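You operate a simulated robot arm through the tools that you are given. There is no shell and no other tool.

The job below is to be done with a simulated robot arm. You get a single attempt, and the scene is never put back.

## Task
Set 60 L/min, pull the bung and flush the silt out.
Fine: keep the dial at 60 while the water runs; bung in its rest, water valve shut after.

Only the result counts: the job must be done as asked and must still hold three seconds after the hand-in. Knocking over, shifting, dropping, spilling or breaking anything else fails it.

## Robot
A 6-joint arm with a two-finger gripper, fixed in place. Base frame: the origin is at the foot of the arm, x ahead of it, y to its left, z up; the work surface is at about z = 650. Units: mm, rad, N and s.
Its first joint turns from -2.897 to 2.897 rad. Payload 2.45 kg.
The TCP is the grasp point between the finger pads, 20 mm short of the fingertips. In the tool frame z runs along the fingers and y along their closing line. The gripper opens to 140 mm. The gripper's body begins 168 mm behind the TCP.
Orientation is that of the tool frame in the base frame, as a unit quaternion [w, x, y, z]. With the fingers straight down and closing along the base's y, the tool's x points along the base's -x, its y along +y and its z along -z.

## Interface
- The arm moves only by the tool send_rows. Its argument "plan" is a list of rows, each an object (a shift or turn left out is 0, a gripper value left out holds the last) with "translation": the shift along the tool's x, y, z in units of 40 mm (1.0 is 40 mm), a list of three; "delta_rot": the turn, a rotation vector about the tool's x, y, z in units of 8 degrees (1.0 is 8 degrees), a list of three; "grip": the finger opening in mm, from 0 to 140. In form: [{"translation": [dx, dy, dz], "delta_rot": [rx, ry, rz], "grip": grip}, ...]. A call has 1 to 20 rows; each row shifts and turns the commanded pose from where the row before left it, along the tool's axes as they then stand. A call with a number of a shift or a turn outside -1 to 1 is refused whole. Rows are played at 5 a second. More than 50 mm and 0.15 rad between two rows, or a gripper value outside its range, and nothing of the call is played. A pose out of reach is approached as far as the arm can. The call stops where the force on the tool passes 90 N (or 10 N more than at its start, if that is more) or the arm is blocked; 0.2 s more then pass. Each finger travels about 45 mm/s and halts on what it meets, pressing with about 40 N; the grip force reading is that of the motor and also rises with nothing between the fingers. The clock runs only during rows and for 0.2 s after the last one: add rows that do not move to give the fingers time. The reply holds the time, the measured pose of the TCP, the force on the tool along the base axes, the opening and the grip force, in the units named above and with some noise, with the torque about the TCP (base axes, N m) and any sound that the robot's microphone picked up.
- Cameras (640 x 400 px; columns grow to the right, rows downward): "scene" is fixed at [219.8, 648.2, 1394.5]; the picture's right is [-0.60, -0.80, 0.00], its down [-0.72, 0.54, -0.44] and it looks along [0.35, -0.26, -0.90] (base axes); focal length 214 px, centre (320, 200). "wrist" rides on the gripper at [78, 11, -209] in the tool frame; the picture's right is [-0.14, 0.99, 0.00], its down [-0.92, -0.13, -0.37] and it looks along [-0.36, -0.05, 0.93] (tool axes); focal length 280 px, centre (320, 200). There is no depth. A picture from a camera that has moved, and an enlarged one, comes with that camera's place and axes in the base frame and with its lens.
- get_image(camera): a new picture of that camera. The clock stands still meanwhile.
- close_up(camera, box): a new picture of the part [left, top, right, bottom] of that camera's present view, enlarged. The clock stands still meanwhile.
- hand_in(): hands the job in; it is judged then, once.

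Nothing tells you positions but the pictures and the camera data. Unless the task says otherwise, let go and move clear before handing in.

The tools are called after "Emit:" as a command line: name --argument value ..., lists and objects as JSON in quotes. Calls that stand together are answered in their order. send_rows: Moves the arm, as the interface text tells. Its arguments: {"type":"object","properties":{"plan":{"type":"array","items":{"type":"object","properties":{"translation":{"type":"array","items":{"type":"number"}},"delta_rot":{"type":"array","items":{"type":"number"}},"grip":{"type":"number"}}}}},"required":["plan"]} The other tools are called the same way: get_image (camera) takes a picture; close_up (camera, box) takes an enlarged picture of a part of a camera's view; hand_in () hands the job in.

At the start:

```text
time: 0.0
tcp_pos: [506.4, 655.7, 1167.6]
tool_rot: [0.0, -0.001, 1.0, 0.0]
contact_force: [0.4, -0.2, -0.5]
ft_torque: [0.0, 0.02, -0.01]
grip_width: 140.1
grasp_force: 0.0
```

scene: 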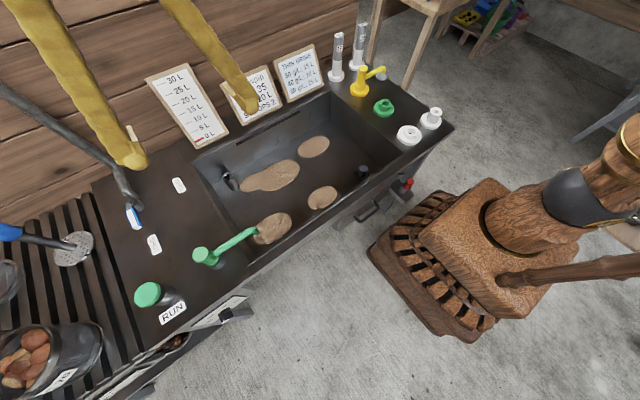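
wrist: 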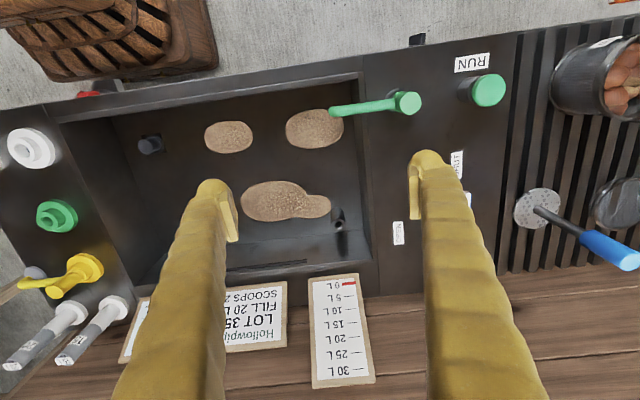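

I see a sink with silt patches, several dials and levers, and labels that I need to read. I'll enlarge parts of both views before moving.

Emit:
close_up --camera "scene" --box '[320, 0, 480, 100]'

Emit:
close_up --camera "scene" --box '[330, 60, 490, 160]'

Emit:
close_up --camera "scene" --box '[130, 50, 340, 180]'

Emit:
close_up --camera "scene" --box '[90, 160, 290, 340]'

Emit:
close_up --camera "scene" --box '[190, 120, 430, 260]'

Emit:
close_up --camera "wrist" --box '[0, 100, 160, 380]'

Emit:
close_up --camera "wrist" --box '[320, 30, 520, 160]'

Emit:
close_up --camera "wrist" --box '[100, 90, 380, 280]'

```text
4.00 times, centred on (400, 50) of scene
camera zoom: at [219.8, 648.2, 1394.5], right [-0.6, -0.8, 0.0], down [-0.72, 0.54, -0.44], along [0.35, -0.26, -0.9], focal length 858 px, centre (0, 800)
```

zoom: 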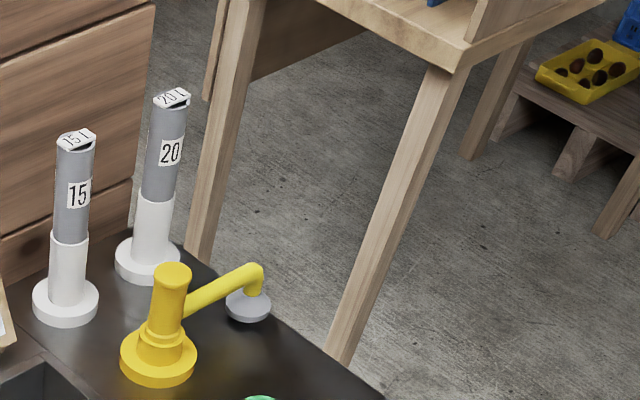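

```text
4.00 times, centred on (410, 110) of scene
camera zoom: at [219.8, 648.2, 1394.5], right [-0.6, -0.8, 0.0], down [-0.72, 0.54, -0.44], along [0.35, -0.26, -0.9], focal length 858 px, centre (-40, 560)
```

zoom: 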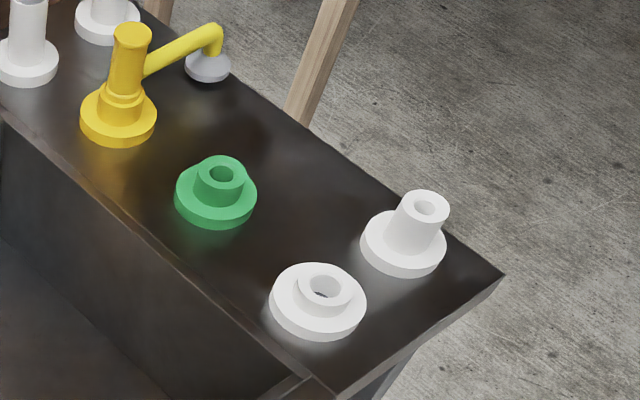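

```text
3.05 times, centred on (235, 115) of scene
camera zoom: at [219.8, 648.2, 1394.5], right [-0.6, -0.8, 0.0], down [-0.72, 0.54, -0.44], along [0.35, -0.26, -0.9], focal length 654 px, centre (579, 459)
```

zoom: 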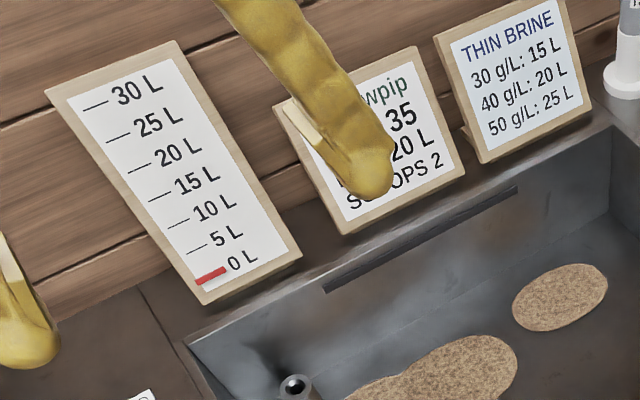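

```text
2.22 times, centred on (190, 250) of scene
camera zoom: at [219.8, 648.2, 1394.5], right [-0.6, -0.8, 0.0], down [-0.72, 0.54, -0.44], along [0.35, -0.26, -0.9], focal length 477 px, centre (609, 89)
```

zoom: 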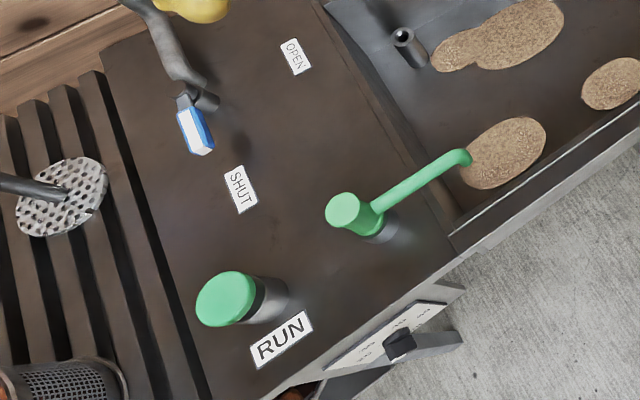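

```text
2.67 times, centred on (310, 190) of scene
camera zoom: at [219.8, 648.2, 1394.5], right [-0.6, -0.8, 0.0], down [-0.72, 0.54, -0.44], along [0.35, -0.26, -0.9], focal length 572 px, centre (347, 227)
```

zoom: 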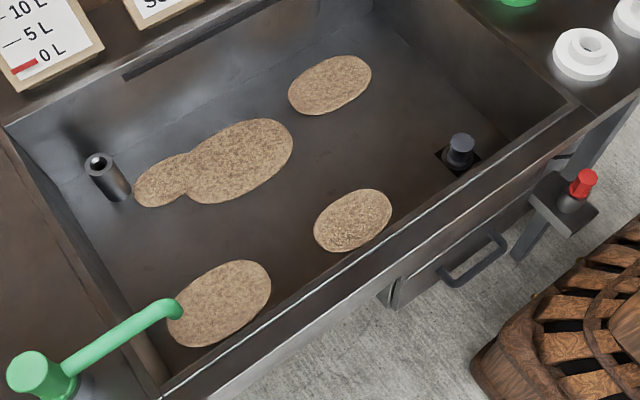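

```text
1.43 times, centred on (80, 240) of wrist
camera zoom: at [428.7, 667.3, 1376.6], right [0.14, 0.99, 0.0], down [0.92, -0.13, 0.37], along [0.36, -0.05, -0.93], focal length 401 px, centre (663, 143)
```

zoom: 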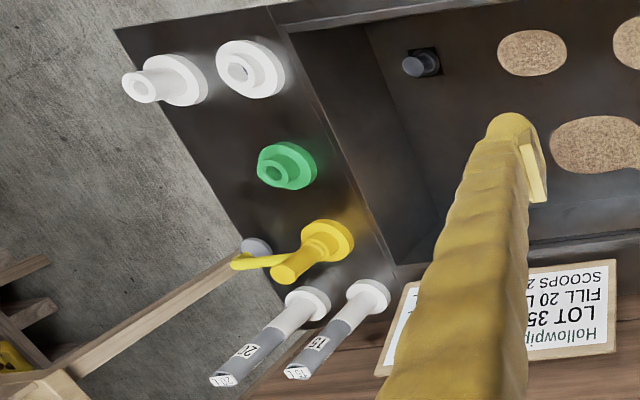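

```text
3.08 times, centred on (420, 95) of wrist
camera zoom: at [428.7, 667.3, 1376.6], right [0.14, 0.99, 0.0], down [0.92, -0.13, 0.37], along [0.36, -0.05, -0.93], focal length 863 px, centre (12, 523)
```

zoom: 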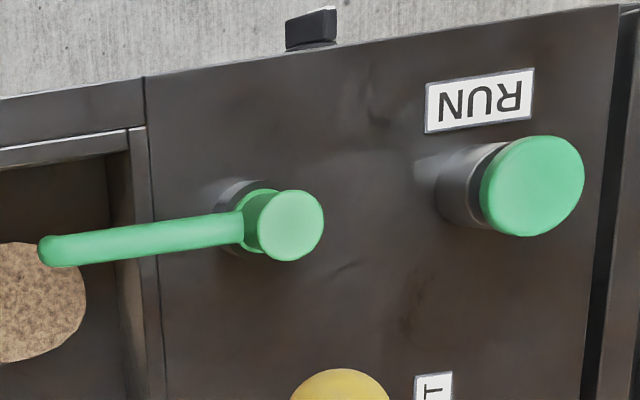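

```text
2.11 times, centred on (240, 185) of wrist
camera zoom: at [428.7, 667.3, 1376.6], right [0.14, 0.99, 0.0], down [0.92, -0.13, 0.37], along [0.36, -0.05, -0.93], focal length 590 px, centre (488, 232)
```

zoom: 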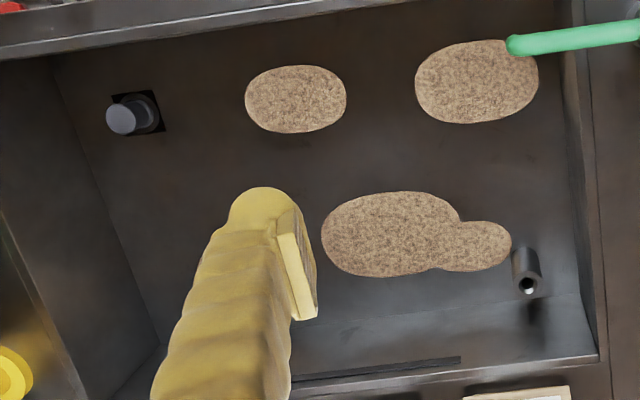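

The counter top looks to be at z≈815 and the tank floor near z≈650, with a grey plug-like piece at about (495, 234). I need finer views of the front panel, the valve and the possible bung rests.

Emit:
close_up --camera "scene" --box '[180, 280, 260, 340]'

Emit:
close_up --camera "scene" --box '[110, 160, 200, 270]'

Emit:
close_up --camera "scene" --box '[320, 140, 440, 230]'

Emit:
close_up --camera "scene" --box '[0, 200, 120, 400]'

Emit:
close_up --camera "wrist" --box '[380, 130, 480, 240]'

Emit:
close_up --camera "wrist" --box '[60, 80, 180, 180]'

Emit:
close_up --camera "scene" --box '[230, 60, 330, 120]'

```text
6.67 times, centred on (220, 310) of scene
camera zoom: at [219.8, 648.2, 1394.5], right [-0.6, -0.8, 0.0], down [-0.72, 0.54, -0.44], along [0.35, -0.26, -0.9], focal length 1430 px, centre (987, -533)
```

zoom: 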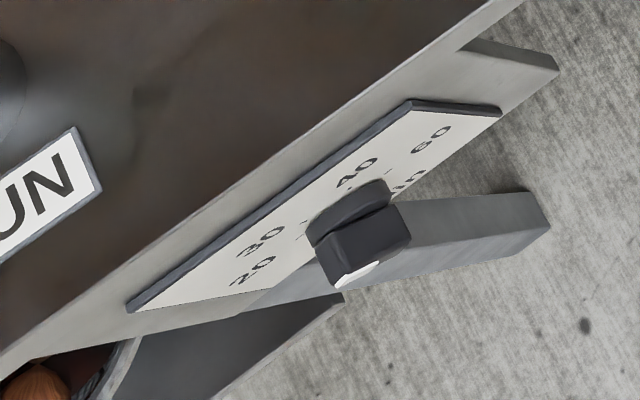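

```text
3.64 times, centred on (155, 215) of scene
camera zoom: at [219.8, 648.2, 1394.5], right [-0.6, -0.8, 0.0], down [-0.72, 0.54, -0.44], along [0.35, -0.26, -0.9], focal length 780 px, centre (920, 146)
```

zoom: 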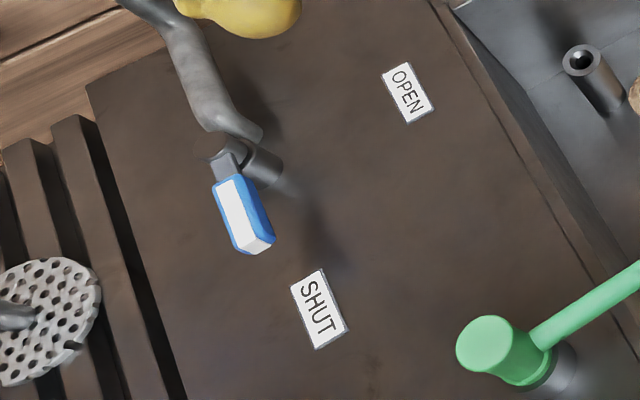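

```text
4.44 times, centred on (380, 185) of scene
camera zoom: at [219.8, 648.2, 1394.5], right [-0.6, -0.8, 0.0], down [-0.72, 0.54, -0.44], along [0.35, -0.26, -0.9], focal length 953 px, centre (53, 267)
```

zoom: 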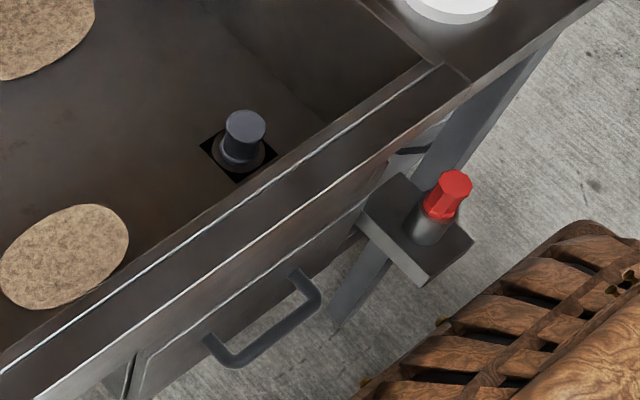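

```text
2.00 times, centred on (60, 300) of scene
camera zoom: at [219.8, 648.2, 1394.5], right [-0.6, -0.8, 0.0], down [-0.72, 0.54, -0.44], along [0.35, -0.26, -0.9], focal length 429 px, centre (840, 0)
```

zoom: 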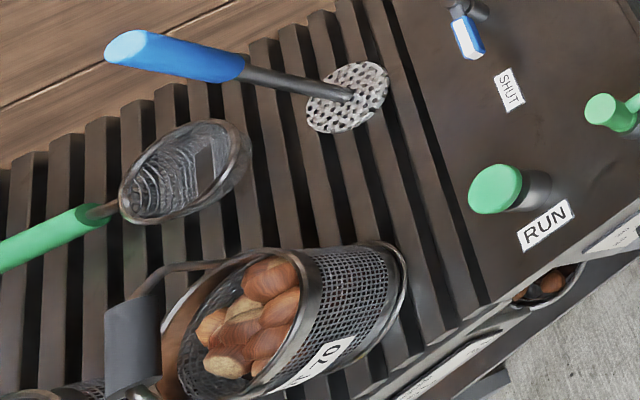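

```text
3.64 times, centred on (430, 185) of wrist
camera zoom: at [428.7, 667.3, 1376.6], right [0.14, 0.99, 0.0], down [0.92, -0.13, 0.37], along [0.36, -0.05, -0.93], focal length 1020 px, centre (-80, 254)
```

zoom: 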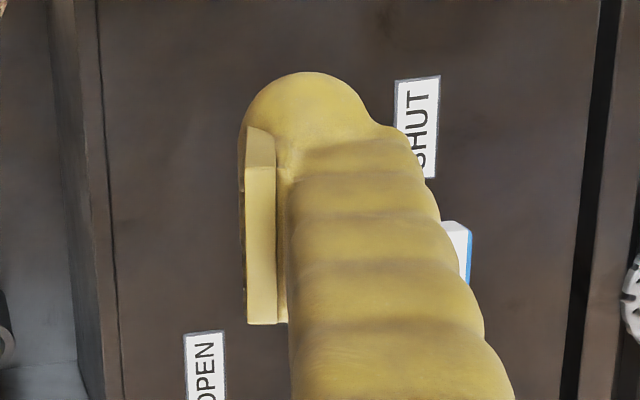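

```text
4.00 times, centred on (120, 130) of wrist
camera zoom: at [428.7, 667.3, 1376.6], right [0.14, 0.99, 0.0], down [0.92, -0.13, 0.37], along [0.36, -0.05, -0.93], focal length 1122 px, centre (1120, 480)
```

zoom: 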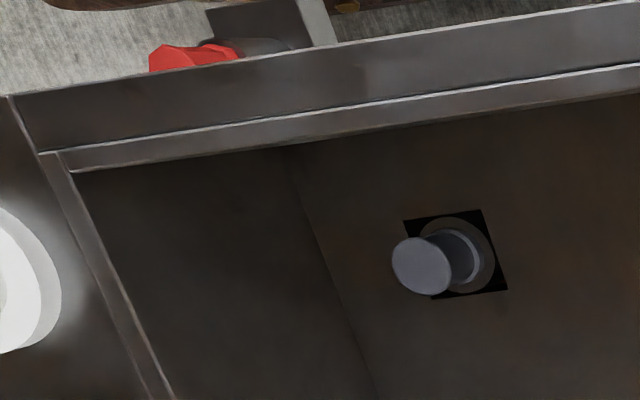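

```text
6.40 times, centred on (280, 90) of scene
camera zoom: at [219.8, 648.2, 1394.5], right [-0.6, -0.8, 0.0], down [-0.72, 0.54, -0.44], along [0.35, -0.26, -0.9], focal length 1373 px, centre (576, 904)
```

zoom: 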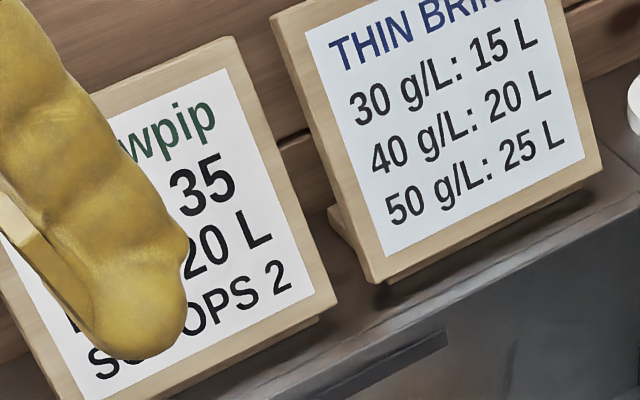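

The tank has a bung-like plug at about (495, 234, 698), and the flow dial is on the front panel near (345, 857, 775). I'll move the wrist camera in front of that panel to read the dial before touching anything.

Emit:
send_rows --plan '[{"translation": [0.6, 0.45, 0.4]}, {"translation": [0.6, 0.45, 0.4]}, {"translation": [0.6, 0.45, 0.4]}, {"translation": [0.6, 0.45, 0.4]}, {"translation": [0.6, 0.45, 0.4]}, {"translation": [0.6, 0.45, 0.4]}, {"translation": [0.6, 0.45, 0.4]}, {"translation": [0.6, 0.45, 0.4]}, {"translation": [0.6, 0.45, 0.4]}, {"translation": [0.6, 0.45, 0.4]}, {"delta_rot": [0, -1, 0]}, {"delta_rot": [0, -1, 0]}, {"delta_rot": [0, -1, 0]}, {"delta_rot": [0, -1, 0]}, {}]'

Emit:
get_image --camera "wrist"

Emit:
get_image --camera "scene"

```text
time: 3.2
tcp_pos: [267.2, 835.3, 1001.4]
tool_rot: [0.276, 0.0, 0.961, -0.003]
contact_force: [0.5, 0.0, -0.2]
ft_torque: [0.03, -0.03, -0.04]
grip_width: 139.7
grasp_force: 0.1
```

```text
taken
camera wrist: at [91.2, 848.5, 1137.3], right [0.12, 0.99, 0.07], down [0.58, -0.12, 0.8], along [0.8, -0.06, -0.59], focal length 280 px, centre (320, 200)
```

wrist: 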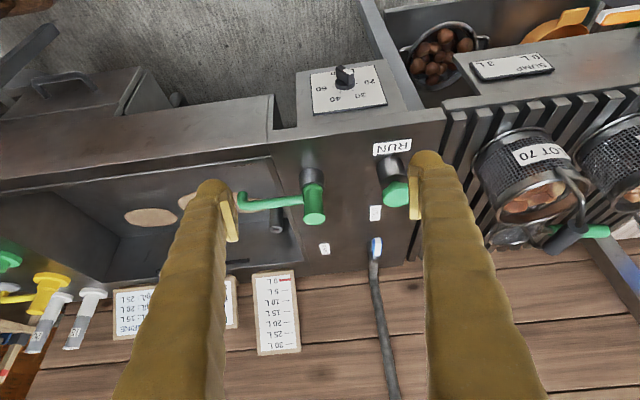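

```text
taken
```

scene: 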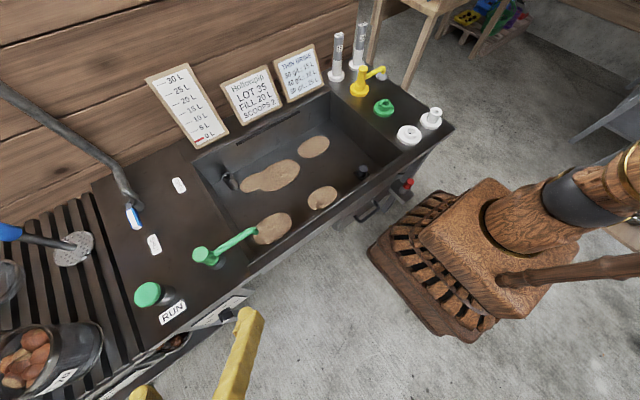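

Now the whole front of the bench is visible, including the dial panel. I'll enlarge the dial, the valve and the other features.

Emit:
close_up --camera "wrist" --box '[290, 50, 410, 125]'

Emit:
close_up --camera "wrist" --box '[220, 120, 420, 270]'

Emit:
close_up --camera "wrist" --box '[0, 60, 200, 190]'

Emit:
close_up --camera "wrist" --box '[400, 0, 640, 150]'

Emit:
close_up --camera "wrist" --box '[0, 220, 320, 370]'

Emit:
close_up --camera "scene" --box '[90, 140, 210, 260]'

Emit:
close_up --camera "scene" --box '[210, 60, 330, 120]'

```text
5.33 times, centred on (350, 88) of wrist
camera zoom: at [91.2, 848.5, 1137.3], right [0.12, 0.99, 0.07], down [0.58, -0.12, 0.8], along [0.8, -0.06, -0.59], focal length 1495 px, centre (160, 800)
```

zoom: 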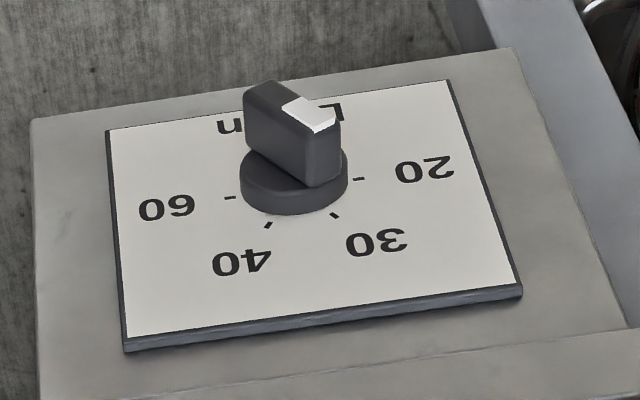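

```text
2.67 times, centred on (320, 195) of wrist
camera zoom: at [91.2, 848.5, 1137.3], right [0.12, 0.99, 0.07], down [0.58, -0.12, 0.8], along [0.8, -0.06, -0.59], focal length 748 px, centre (320, 213)
```

zoom: 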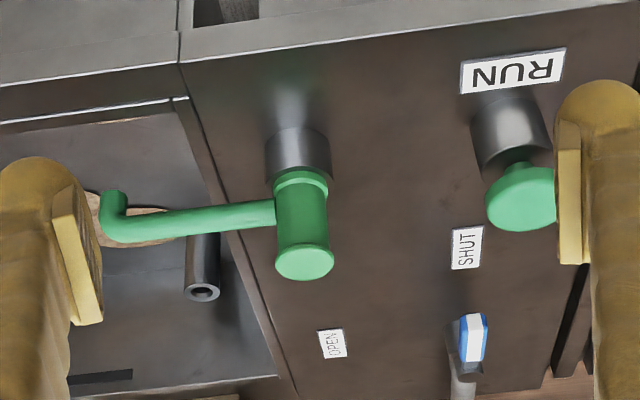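

```text
3.08 times, centred on (100, 125) of wrist
camera zoom: at [91.2, 848.5, 1137.3], right [0.12, 0.99, 0.07], down [0.58, -0.12, 0.8], along [0.8, -0.06, -0.59], focal length 863 px, centre (997, 431)
```

zoom: 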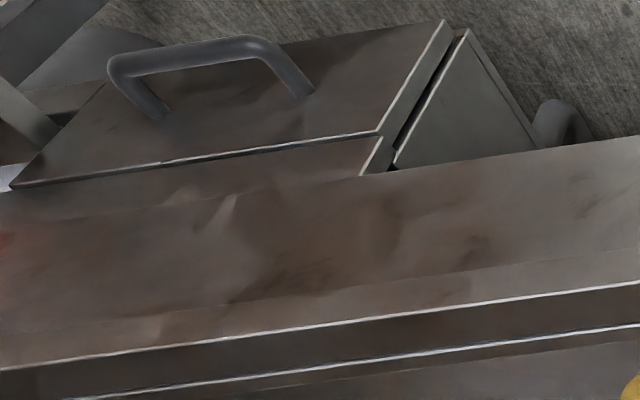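

```text
2.67 times, centred on (520, 75) of wrist
camera zoom: at [91.2, 848.5, 1137.3], right [0.12, 0.99, 0.07], down [0.58, -0.12, 0.8], along [0.8, -0.06, -0.59], focal length 748 px, centre (-213, 533)
```

zoom: 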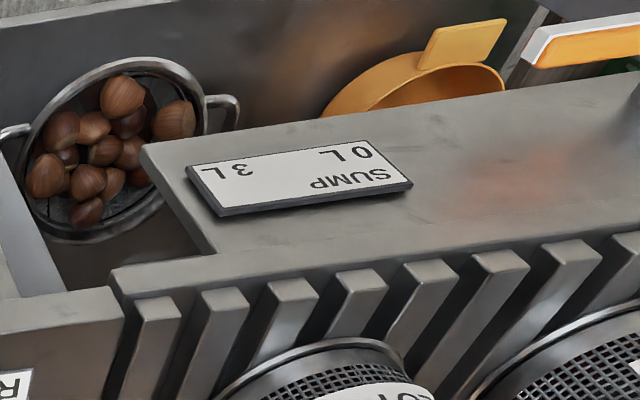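

```text
2.00 times, centred on (160, 295) of wrist
camera zoom: at [91.2, 848.5, 1137.3], right [0.12, 0.99, 0.07], down [0.58, -0.12, 0.8], along [0.8, -0.06, -0.59], focal length 561 px, centre (640, 10)
```

zoom: 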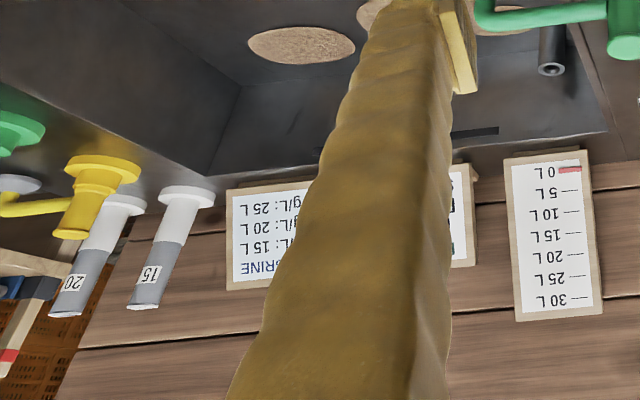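

```text
3.33 times, centred on (150, 200) of scene
camera zoom: at [219.8, 648.2, 1394.5], right [-0.6, -0.8, 0.0], down [-0.72, 0.54, -0.44], along [0.35, -0.26, -0.9], focal length 715 px, centre (887, 200)
```

zoom: 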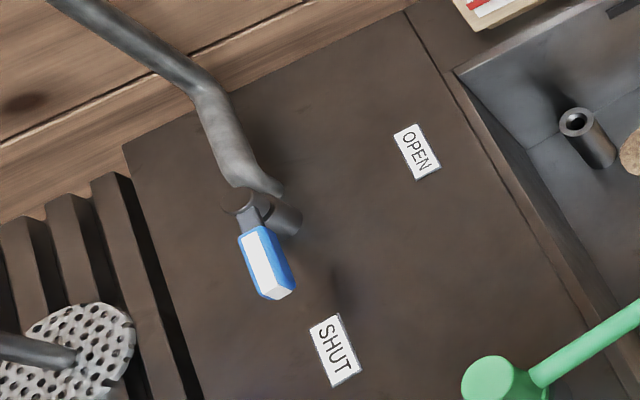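

```text
5.33 times, centred on (270, 90) of scene
camera zoom: at [219.8, 648.2, 1394.5], right [-0.6, -0.8, 0.0], down [-0.72, 0.54, -0.44], along [0.35, -0.26, -0.9], focal length 1144 px, centre (587, 787)
```

zoom: 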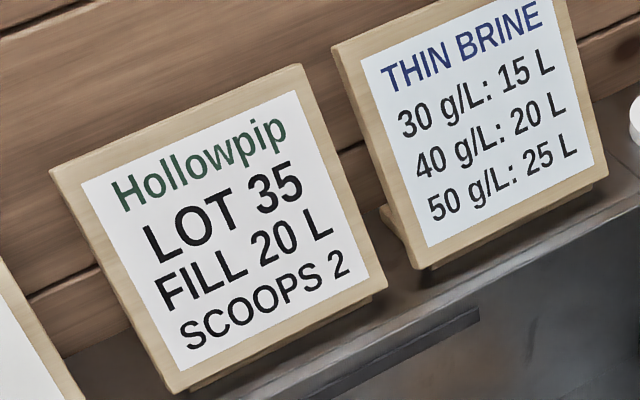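

The dial plate is vertical on the front face at x≈383, with its centre near (y 886, z 690). It is marked 20/30/40/60, and the white pointer is currently below 20. Next I'll look at the right side: the bung, the possible rests and the red item.

Emit:
send_rows --plan '[{"delta_rot": [0, 1, 0]}, {"delta_rot": [0, 1, 0]}, {"delta_rot": [0, 1, 0]}, {"delta_rot": [0, 1, 0]}, {"translation": [-0.355, -0.892, -0.167]}, {"translation": [-0.355, -0.892, -0.167]}, {"translation": [-0.355, -0.892, -0.167]}, {"translation": [-0.355, -0.892, -0.167]}, {"translation": [-0.355, -0.892, -0.167]}, {"translation": [-0.355, -0.892, -0.167]}, {"translation": [-0.355, -0.892, -0.167]}, {"translation": [-0.355, -0.892, -0.167]}, {"translation": [-0.355, -0.892, -0.167]}, {"translation": [-0.355, -0.892, -0.167]}, {"translation": [-0.355, -0.892, -0.167]}, {"translation": [-0.355, -0.892, -0.167]}, {"translation": [-0.355, -0.892, -0.167]}, {"translation": [-0.355, -0.892, -0.167]}, {"translation": [-0.355, -0.892, -0.167]}]'

Emit:
get_image --camera "wrist"

Emit:
close_up --camera "wrist" --box '[0, 0, 320, 200]'

Emit:
close_up --camera "wrist" --box '[240, 0, 440, 200]'

```text
time: 7.2
tcp_pos: [480.6, 300.1, 1107.6]
tool_rot: [0.0, -0.002, 1.0, 0.0]
contact_force: [-0.8, 0.2, 0.0]
ft_torque: [-0.01, 0.04, 0.0]
grip_width: 140.0
grasp_force: 0.1
```

```text
taken
camera wrist: at [402.4, 312.0, 1317.4], right [0.14, 0.99, 0.0], down [0.92, -0.13, 0.37], along [0.36, -0.05, -0.93], focal length 280 px, centre (320, 200)
```

wrist: 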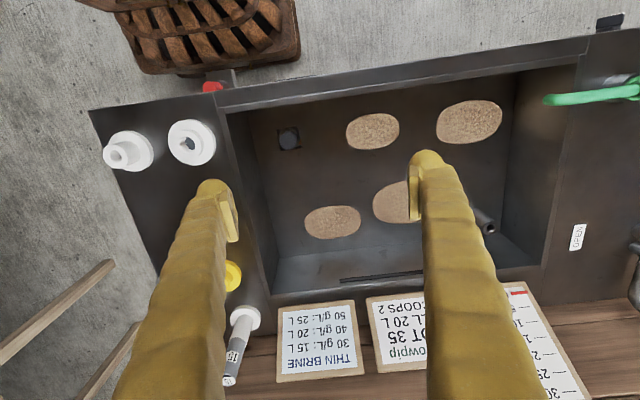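

```text
2.00 times, centred on (160, 100) of wrist
camera zoom: at [402.4, 312.0, 1317.4], right [0.14, 0.99, 0.0], down [0.92, -0.13, 0.37], along [0.36, -0.05, -0.93], focal length 561 px, centre (640, 400)
```

zoom: 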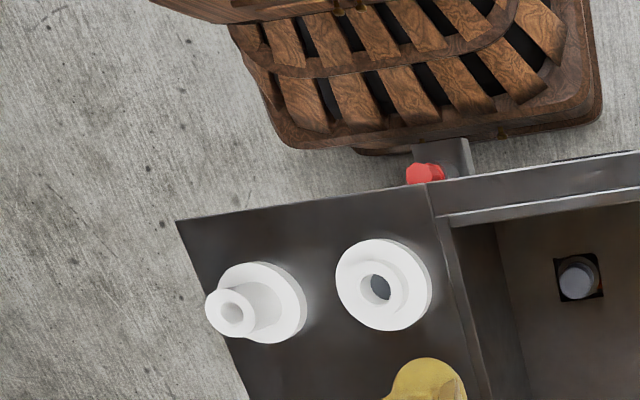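

```text
2.00 times, centred on (340, 100) of wrist
camera zoom: at [402.4, 312.0, 1317.4], right [0.14, 0.99, 0.0], down [0.92, -0.13, 0.37], along [0.36, -0.05, -0.93], focal length 561 px, centre (280, 400)
```

zoom: 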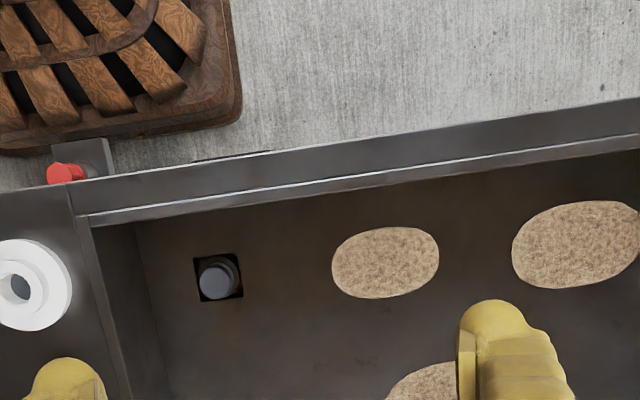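

The right deck holds two white flanged pieces, a green ring, a yellow arm piece and the standpipes, with the red item on a bracket at the front. I'll move the camera closer over that deck.

Emit:
send_rows --plan '[{"translation": [-0.166, -0.833, 0.35]}, {"translation": [-0.166, -0.833, 0.35]}, {"translation": [-0.166, -0.833, 0.35]}, {"translation": [-0.166, -0.833, 0.35]}, {"translation": [-0.166, -0.833, 0.35]}, {"translation": [-0.166, -0.833, 0.35]}, {}]'

Emit:
get_image --camera "wrist"

Emit:
get_image --camera "scene"

Emit:
close_up --camera "wrist" --box '[150, 50, 470, 250]'

Emit:
close_up --camera "wrist" --box '[190, 200, 430, 400]'

```text
time: 8.8
tcp_pos: [519.6, 99.4, 1023.3]
tool_rot: [0.0, -0.001, 1.0, 0.0]
contact_force: [0.5, 0.1, -0.8]
ft_torque: [0.0, -0.02, 0.01]
grip_width: 140.0
grasp_force: 0.0
```

```text
taken
camera wrist: at [442.6, 111.2, 1233.1], right [0.14, 0.99, 0.0], down [0.92, -0.13, 0.37], along [0.36, -0.05, -0.93], focal length 280 px, centre (320, 200)
```

wrist: 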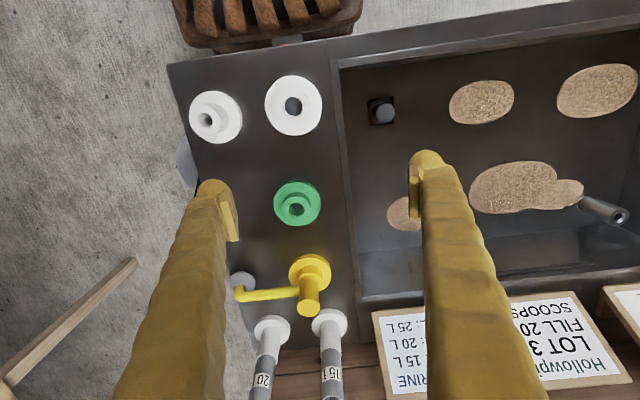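

```text
taken
```

scene: 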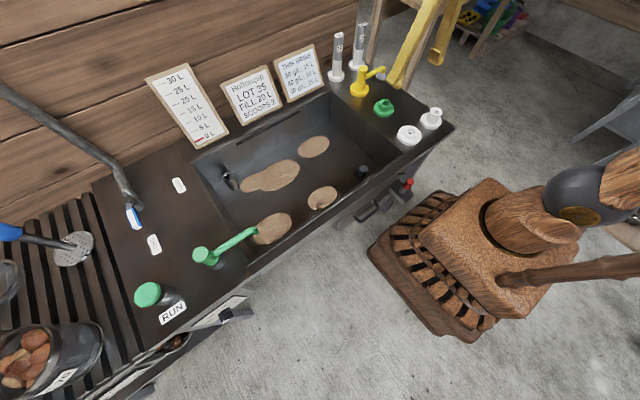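

```text
2.00 times, centred on (310, 150) of wrist
camera zoom: at [442.6, 111.2, 1233.1], right [0.14, 0.99, 0.0], down [0.92, -0.13, 0.37], along [0.36, -0.05, -0.93], focal length 561 px, centre (340, 300)
```

zoom: 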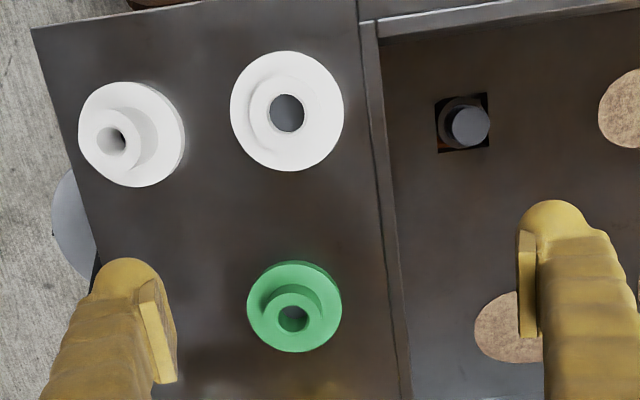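

```text
2.00 times, centred on (310, 300) of wrist
camera zoom: at [442.6, 111.2, 1233.1], right [0.14, 0.99, 0.0], down [0.92, -0.13, 0.37], along [0.36, -0.05, -0.93], focal length 561 px, centre (340, 0)
```

zoom: 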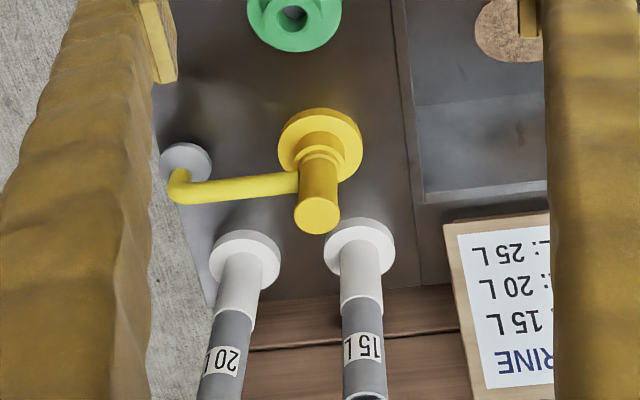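

The deck pieces look like rests: yellow and green nozzle rests, white standpipe rests, a wide-holed white ring and a taller white cup. I'll go closer over the bung and the white ring to compare sizes.

Emit:
send_rows --plan '[{"translation": [0.1, 0.5, 0.6]}, {"translation": [0.1, 0.5, 0.6]}, {"translation": [0.1, 0.5, 0.6]}, {"translation": [0.1, 0.5, 0.6]}, {}]'

Emit:
get_image --camera "wrist"

Emit:
close_up --camera "wrist" --box '[120, 0, 440, 200]'

Emit:
close_up --camera "wrist" --box '[280, 30, 400, 110]'

```text
time: 10.0
tcp_pos: [502.9, 181.4, 926.6]
tool_rot: [0.001, 0.0, 1.0, 0.0]
contact_force: [0.8, -0.7, 0.9]
ft_torque: [0.03, -0.01, 0.02]
grip_width: 139.9
grasp_force: 0.1
```

```text
taken
camera wrist: at [425.9, 192.6, 1137.2], right [0.14, 0.99, 0.0], down [0.92, -0.13, 0.37], along [0.37, -0.05, -0.93], focal length 280 px, centre (320, 200)
```

wrist: 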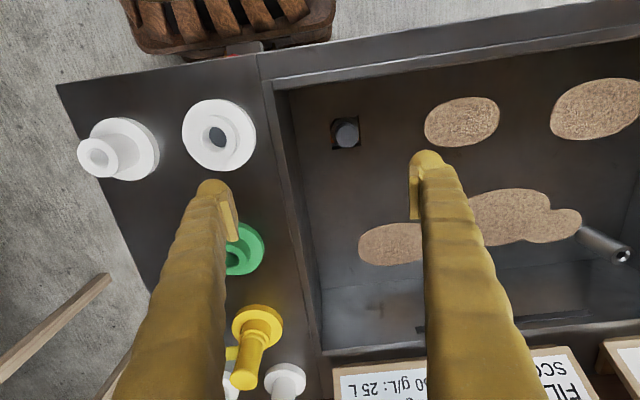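

```text
2.00 times, centred on (280, 100) of wrist
camera zoom: at [425.9, 192.6, 1137.2], right [0.14, 0.99, 0.0], down [0.92, -0.13, 0.37], along [0.37, -0.05, -0.93], focal length 561 px, centre (400, 400)
```

zoom: 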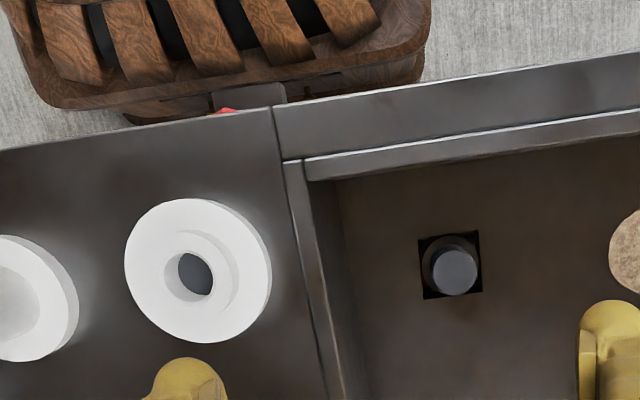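

```text
5.00 times, centred on (340, 70) of wrist
camera zoom: at [425.9, 192.6, 1137.2], right [0.14, 0.99, 0.0], down [0.92, -0.13, 0.37], along [0.37, -0.05, -0.93], focal length 1402 px, centre (220, 850)
```

zoom: 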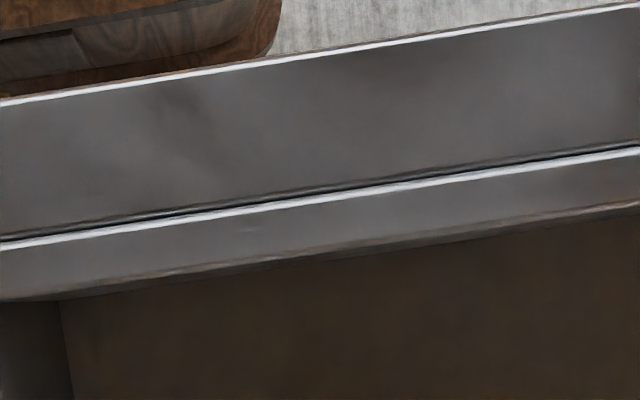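

Emit:
close_up --camera "wrist" --box '[320, 105, 376, 155]'

Emit:
close_up --camera "wrist" --box '[70, 80, 270, 200]'

Emit:
close_up --camera "scene" --box '[340, 150, 390, 190]'

Emit:
close_up --camera "scene" --box '[380, 160, 430, 210]'

Emit:
close_up --camera "wrist" --box '[540, 200, 640, 280]'

```text
8.00 times, centred on (348, 130) of wrist
camera zoom: at [425.9, 192.6, 1137.2], right [0.14, 0.99, 0.0], down [0.92, -0.13, 0.37], along [0.37, -0.05, -0.93], focal length 2243 px, centre (96, 760)
```

zoom: 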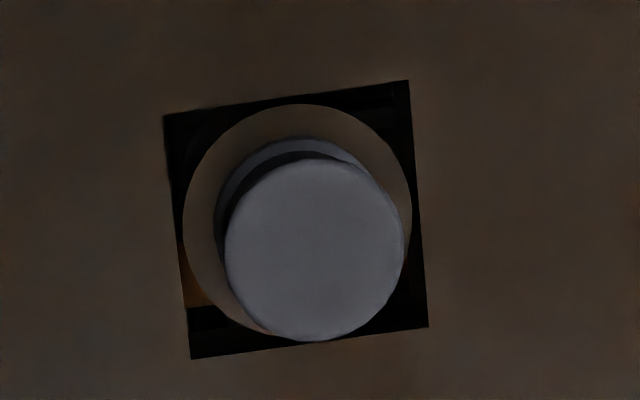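

```text
3.20 times, centred on (170, 140) of wrist
camera zoom: at [425.9, 192.6, 1137.2], right [0.14, 0.99, 0.0], down [0.92, -0.13, 0.37], along [0.37, -0.05, -0.93], focal length 897 px, centre (800, 392)
```

zoom: 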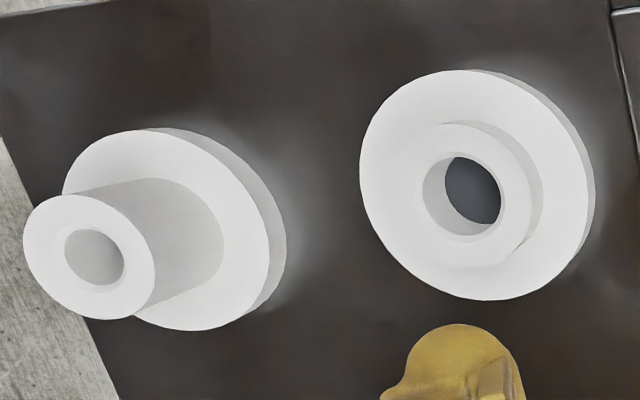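

```text
10.00 times, centred on (365, 170) of scene
camera zoom: at [219.8, 648.2, 1394.5], right [-0.6, -0.8, 0.0], down [-0.72, 0.54, -0.44], along [0.35, -0.26, -0.9], focal length 2145 px, centre (-130, 500)
```

zoom: 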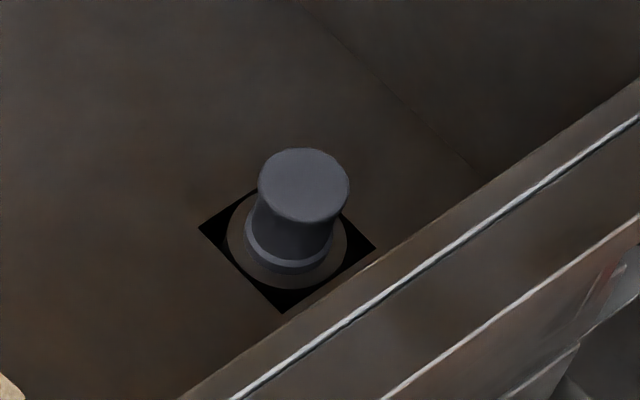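

```text
8.00 times, centred on (405, 185) of scene
camera zoom: at [219.8, 648.2, 1394.5], right [-0.6, -0.8, 0.0], down [-0.72, 0.54, -0.44], along [0.35, -0.26, -0.9], focal length 1716 px, centre (-360, 320)
```

zoom: 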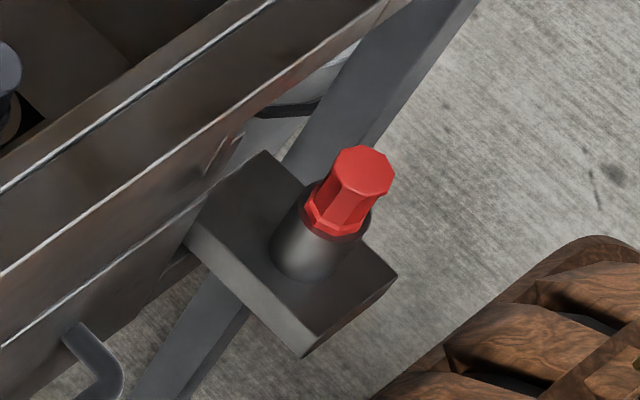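

```text
5.00 times, centred on (590, 240) of wrist
camera zoom: at [425.9, 192.6, 1137.2], right [0.14, 0.99, 0.0], down [0.92, -0.13, 0.37], along [0.37, -0.05, -0.93], focal length 1402 px, centre (-1030, 0)
```

zoom: 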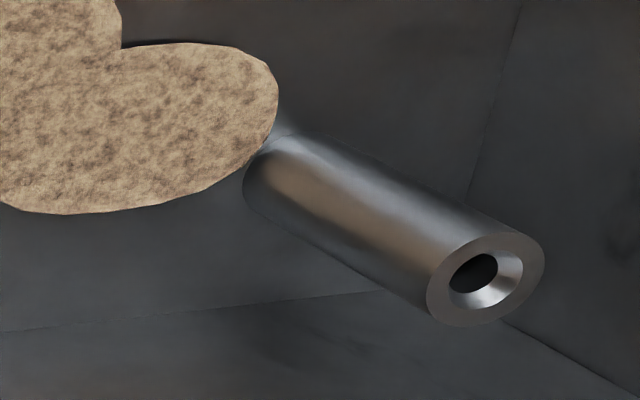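

The bung is a grey-blue knob about 35 mm across, seated in the drain, and the low white ring with the wide hole is the likeliest rest. I'll set the dial first, so I'm moving the arm back to the front panel and pointing the tool towards +x for a frontal view.

Emit:
send_rows --plan '[{"translation": [0.372, 0.867, -0.15]}, {"translation": [0.372, 0.867, -0.15]}, {"translation": [0.372, 0.867, -0.15]}, {"translation": [0.372, 0.867, -0.15]}, {"translation": [0.372, 0.867, -0.15]}, {"translation": [0.372, 0.867, -0.15]}, {"translation": [0.372, 0.867, -0.15]}, {"translation": [0.372, 0.867, -0.15]}, {"translation": [0.372, 0.867, -0.1]}, {"translation": [0.372, 0.867, -0.1]}, {"translation": [0.372, 0.867, 0]}, {"translation": [0.372, 0.867, 0]}, {"translation": [0.372, 0.867, 0]}, {"translation": [0.372, 0.867, 0]}, {"translation": [0.372, 0.867, 0]}, {"translation": [0.372, 0.867, 0]}, {"translation": [0.372, 0.867, 0]}, {"translation": [0.372, 0.867, 0]}, {"translation": [0.372, 0.867, 0]}]'

Emit:
send_rows --plan '[{"delta_rot": [0, -1, 0]}, {"delta_rot": [0, -1, 0]}, {"delta_rot": [0, -1, 0]}, {"delta_rot": [0, -1, 0]}, {"delta_rot": [0, -1, 0]}, {"delta_rot": [0, -1, 0]}, {}]'

Emit:
get_image --camera "wrist"

Emit:
get_image --camera "scene"

```text
time: 14.0
tcp_pos: [219.9, 840.4, 983.2]
tool_rot: [0.0, -0.001, 1.0, 0.0]
contact_force: [1.0, 0.1, 0.7]
ft_torque: [0.04, 0.02, -0.01]
grip_width: 139.8
grasp_force: 0.1
```

```text
time: 15.6
tcp_pos: [219.4, 839.5, 984.8]
tool_rot: [0.408, -0.001, 0.913, 0.002]
contact_force: [0.7, 0.2, 0.1]
ft_torque: [0.02, 0.01, -0.01]
grip_width: 139.8
grasp_force: 0.1
```

```text
taken
camera wrist: at [11.9, 851.0, 1066.8], right [0.09, 0.99, 0.1], down [0.34, -0.13, 0.93], along [0.94, -0.05, -0.35], focal length 280 px, centre (320, 200)
```

wrist: 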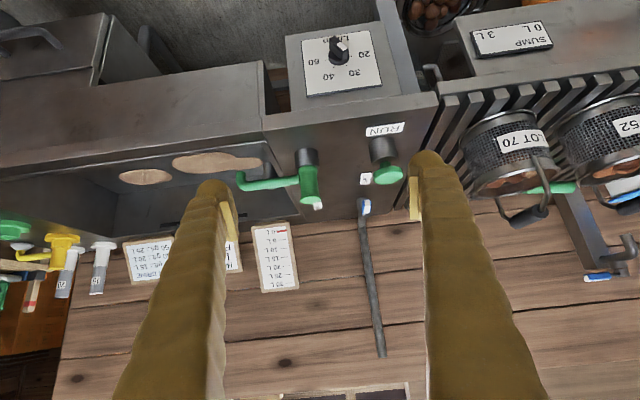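

```text
taken
```

scene: 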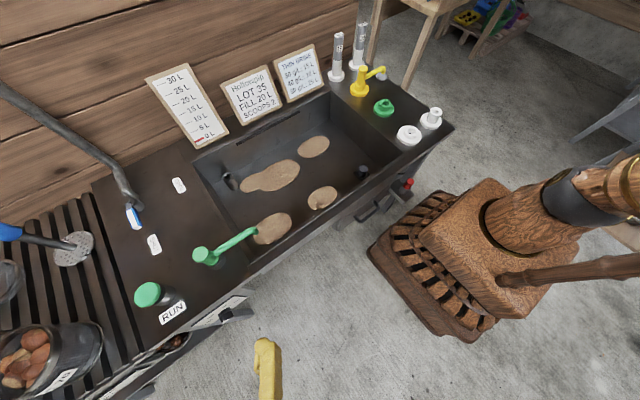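

The frontal view is clearer, and there is another blue-handled fitting at the far left of the bench. I'll enlarge both it and the dial.

Emit:
close_up --camera "wrist" --box '[280, 20, 400, 100]'

Emit:
close_up --camera "wrist" --box '[500, 120, 640, 300]'

Emit:
close_up --camera "wrist" --box '[330, 110, 430, 220]'

Emit:
close_up --camera "wrist" --box '[0, 0, 280, 110]'

Emit:
close_up --camera "wrist" --box '[250, 370, 430, 400]'

Emit:
close_up --camera "wrist" --box '[380, 0, 560, 120]'

```text
5.00 times, centred on (340, 60) of wrist
camera zoom: at [11.9, 851.0, 1066.8], right [0.09, 0.99, 0.1], down [0.34, -0.13, 0.93], along [0.94, -0.05, -0.35], focal length 1402 px, centre (220, 900)
```

zoom: 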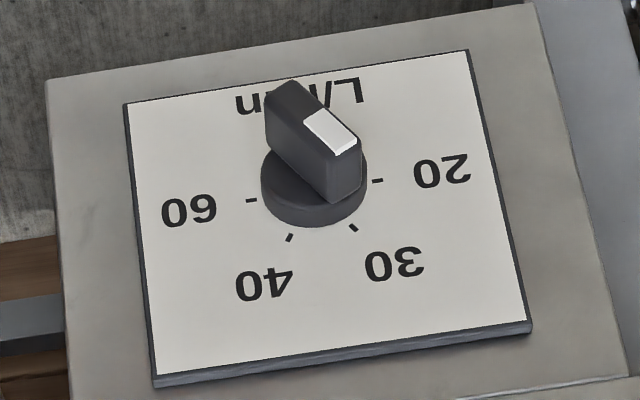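

```text
2.22 times, centred on (570, 210) of wrist
camera zoom: at [11.9, 851.0, 1066.8], right [0.09, 0.99, 0.1], down [0.34, -0.13, 0.93], along [0.94, -0.05, -0.35], focal length 623 px, centre (-236, 178)
```

zoom: 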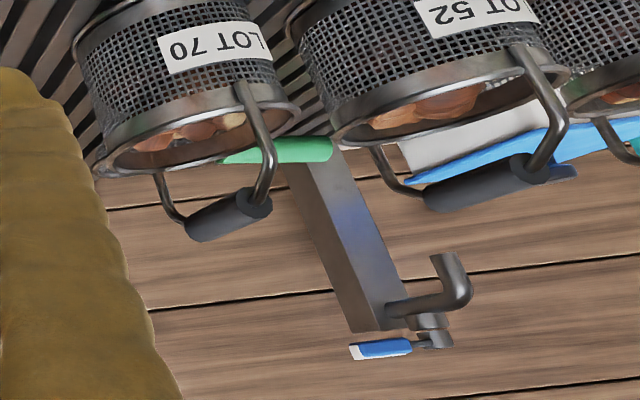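

```text
3.64 times, centred on (380, 165) of wrist
camera zoom: at [11.9, 851.0, 1066.8], right [0.09, 0.99, 0.1], down [0.34, -0.13, 0.93], along [0.94, -0.05, -0.35], focal length 1020 px, centre (102, 327)
```

zoom: 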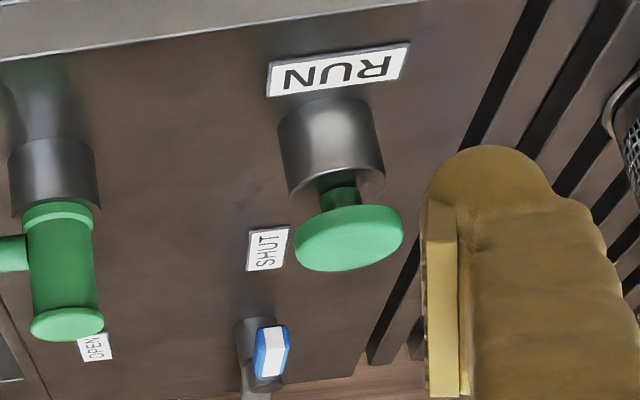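

```text
2.29 times, centred on (140, 55) of wrist
camera zoom: at [11.9, 851.0, 1066.8], right [0.09, 0.99, 0.1], down [0.34, -0.13, 0.93], along [0.94, -0.05, -0.35], focal length 641 px, centre (731, 531)
```

zoom: 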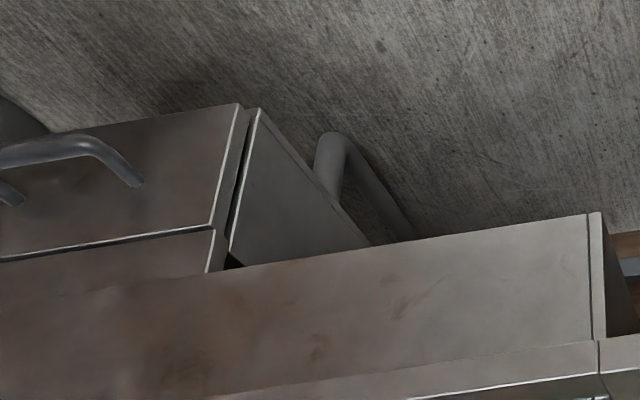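

```text
3.56 times, centred on (340, 385) of wrist
camera zoom: at [11.9, 851.0, 1066.8], right [0.09, 0.99, 0.1], down [0.34, -0.13, 0.93], along [0.94, -0.05, -0.35], focal length 997 px, centre (249, -458)
```

zoom: 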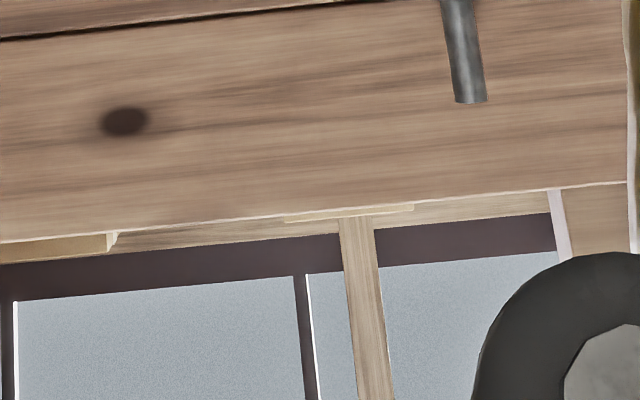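

```text
3.33 times, centred on (470, 60) of wrist
camera zoom: at [11.9, 851.0, 1066.8], right [0.09, 0.99, 0.1], down [0.34, -0.13, 0.93], along [0.94, -0.05, -0.35], focal length 935 px, centre (-180, 667)
```

zoom: 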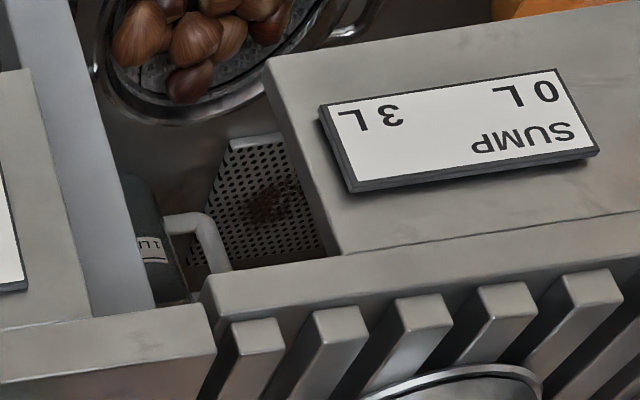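

The dial pointer is on 30 now, and the ticks 20/30/40/60 sit at 0/60/120/180° around the knob axis near (383, 888, 683). The knob's front is at x≈350 and needs a +120° turn about +x. I'll finish levelling the tool to point along +x and descend in front of the dial for a straight look.

Emit:
send_rows --plan '[{"delta_rot": [0, -1, 0]}, {"delta_rot": [0, -1, 0]}, {"delta_rot": [0, -1, 0]}, {"delta_rot": [0, -1, 0]}, {"delta_rot": [0, -1, 0]}, {"delta_rot": [0, -0.25, 0]}, {}]'

Emit:
send_rows --plan '[{"translation": [0.9, 0.15, 0]}, {"translation": [0.9, 0.15, 0]}, {"translation": [0.9, 0.15, 0]}, {"translation": [0.9, 0.15, 0]}, {"translation": [0.9, 0.15, 0]}, {"translation": [0.9, 0.15, 0]}, {"translation": [0.9, 0.15, 0]}, {"translation": [0.8, 0.15, 0]}, {}]'

Emit:
get_image --camera "wrist"

Emit:
get_image --camera "scene"

```text
time: 17.2
tcp_pos: [221.1, 839.4, 982.5]
tool_rot: [0.707, -0.001, 0.707, 0.001]
contact_force: [0.5, 0.6, 0.3]
ft_torque: [0.0, -0.01, 0.0]
grip_width: 140.1
grasp_force: 0.1
```

```text
time: 19.2
tcp_pos: [218.5, 886.9, 697.7]
tool_rot: [0.707, 0.0, 0.707, 0.0]
contact_force: [-0.1, 0.2, -0.6]
ft_torque: [-0.01, 0.01, -0.03]
grip_width: 140.0
grasp_force: 0.1
```

```text
taken
camera wrist: at [10.7, 899.0, 620.8], right [0.0, 0.99, 0.14], down [-0.37, -0.13, 0.92], along [0.93, -0.05, 0.37], focal length 280 px, centre (320, 200)
```

wrist: 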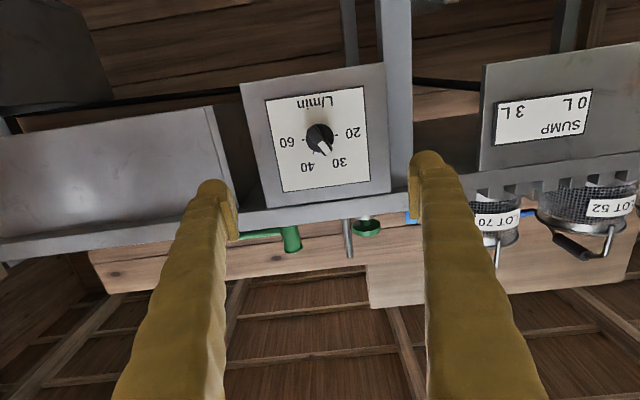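

```text
taken
```

scene: 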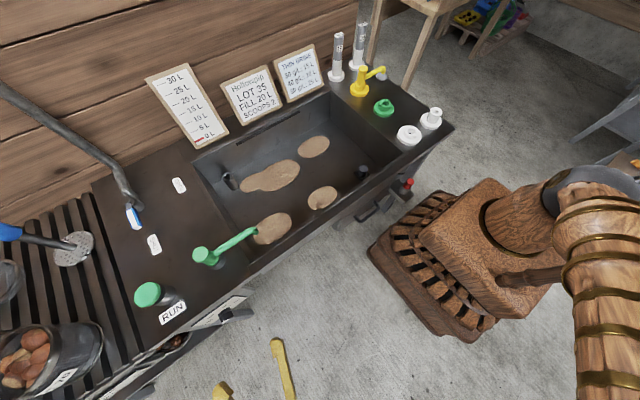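

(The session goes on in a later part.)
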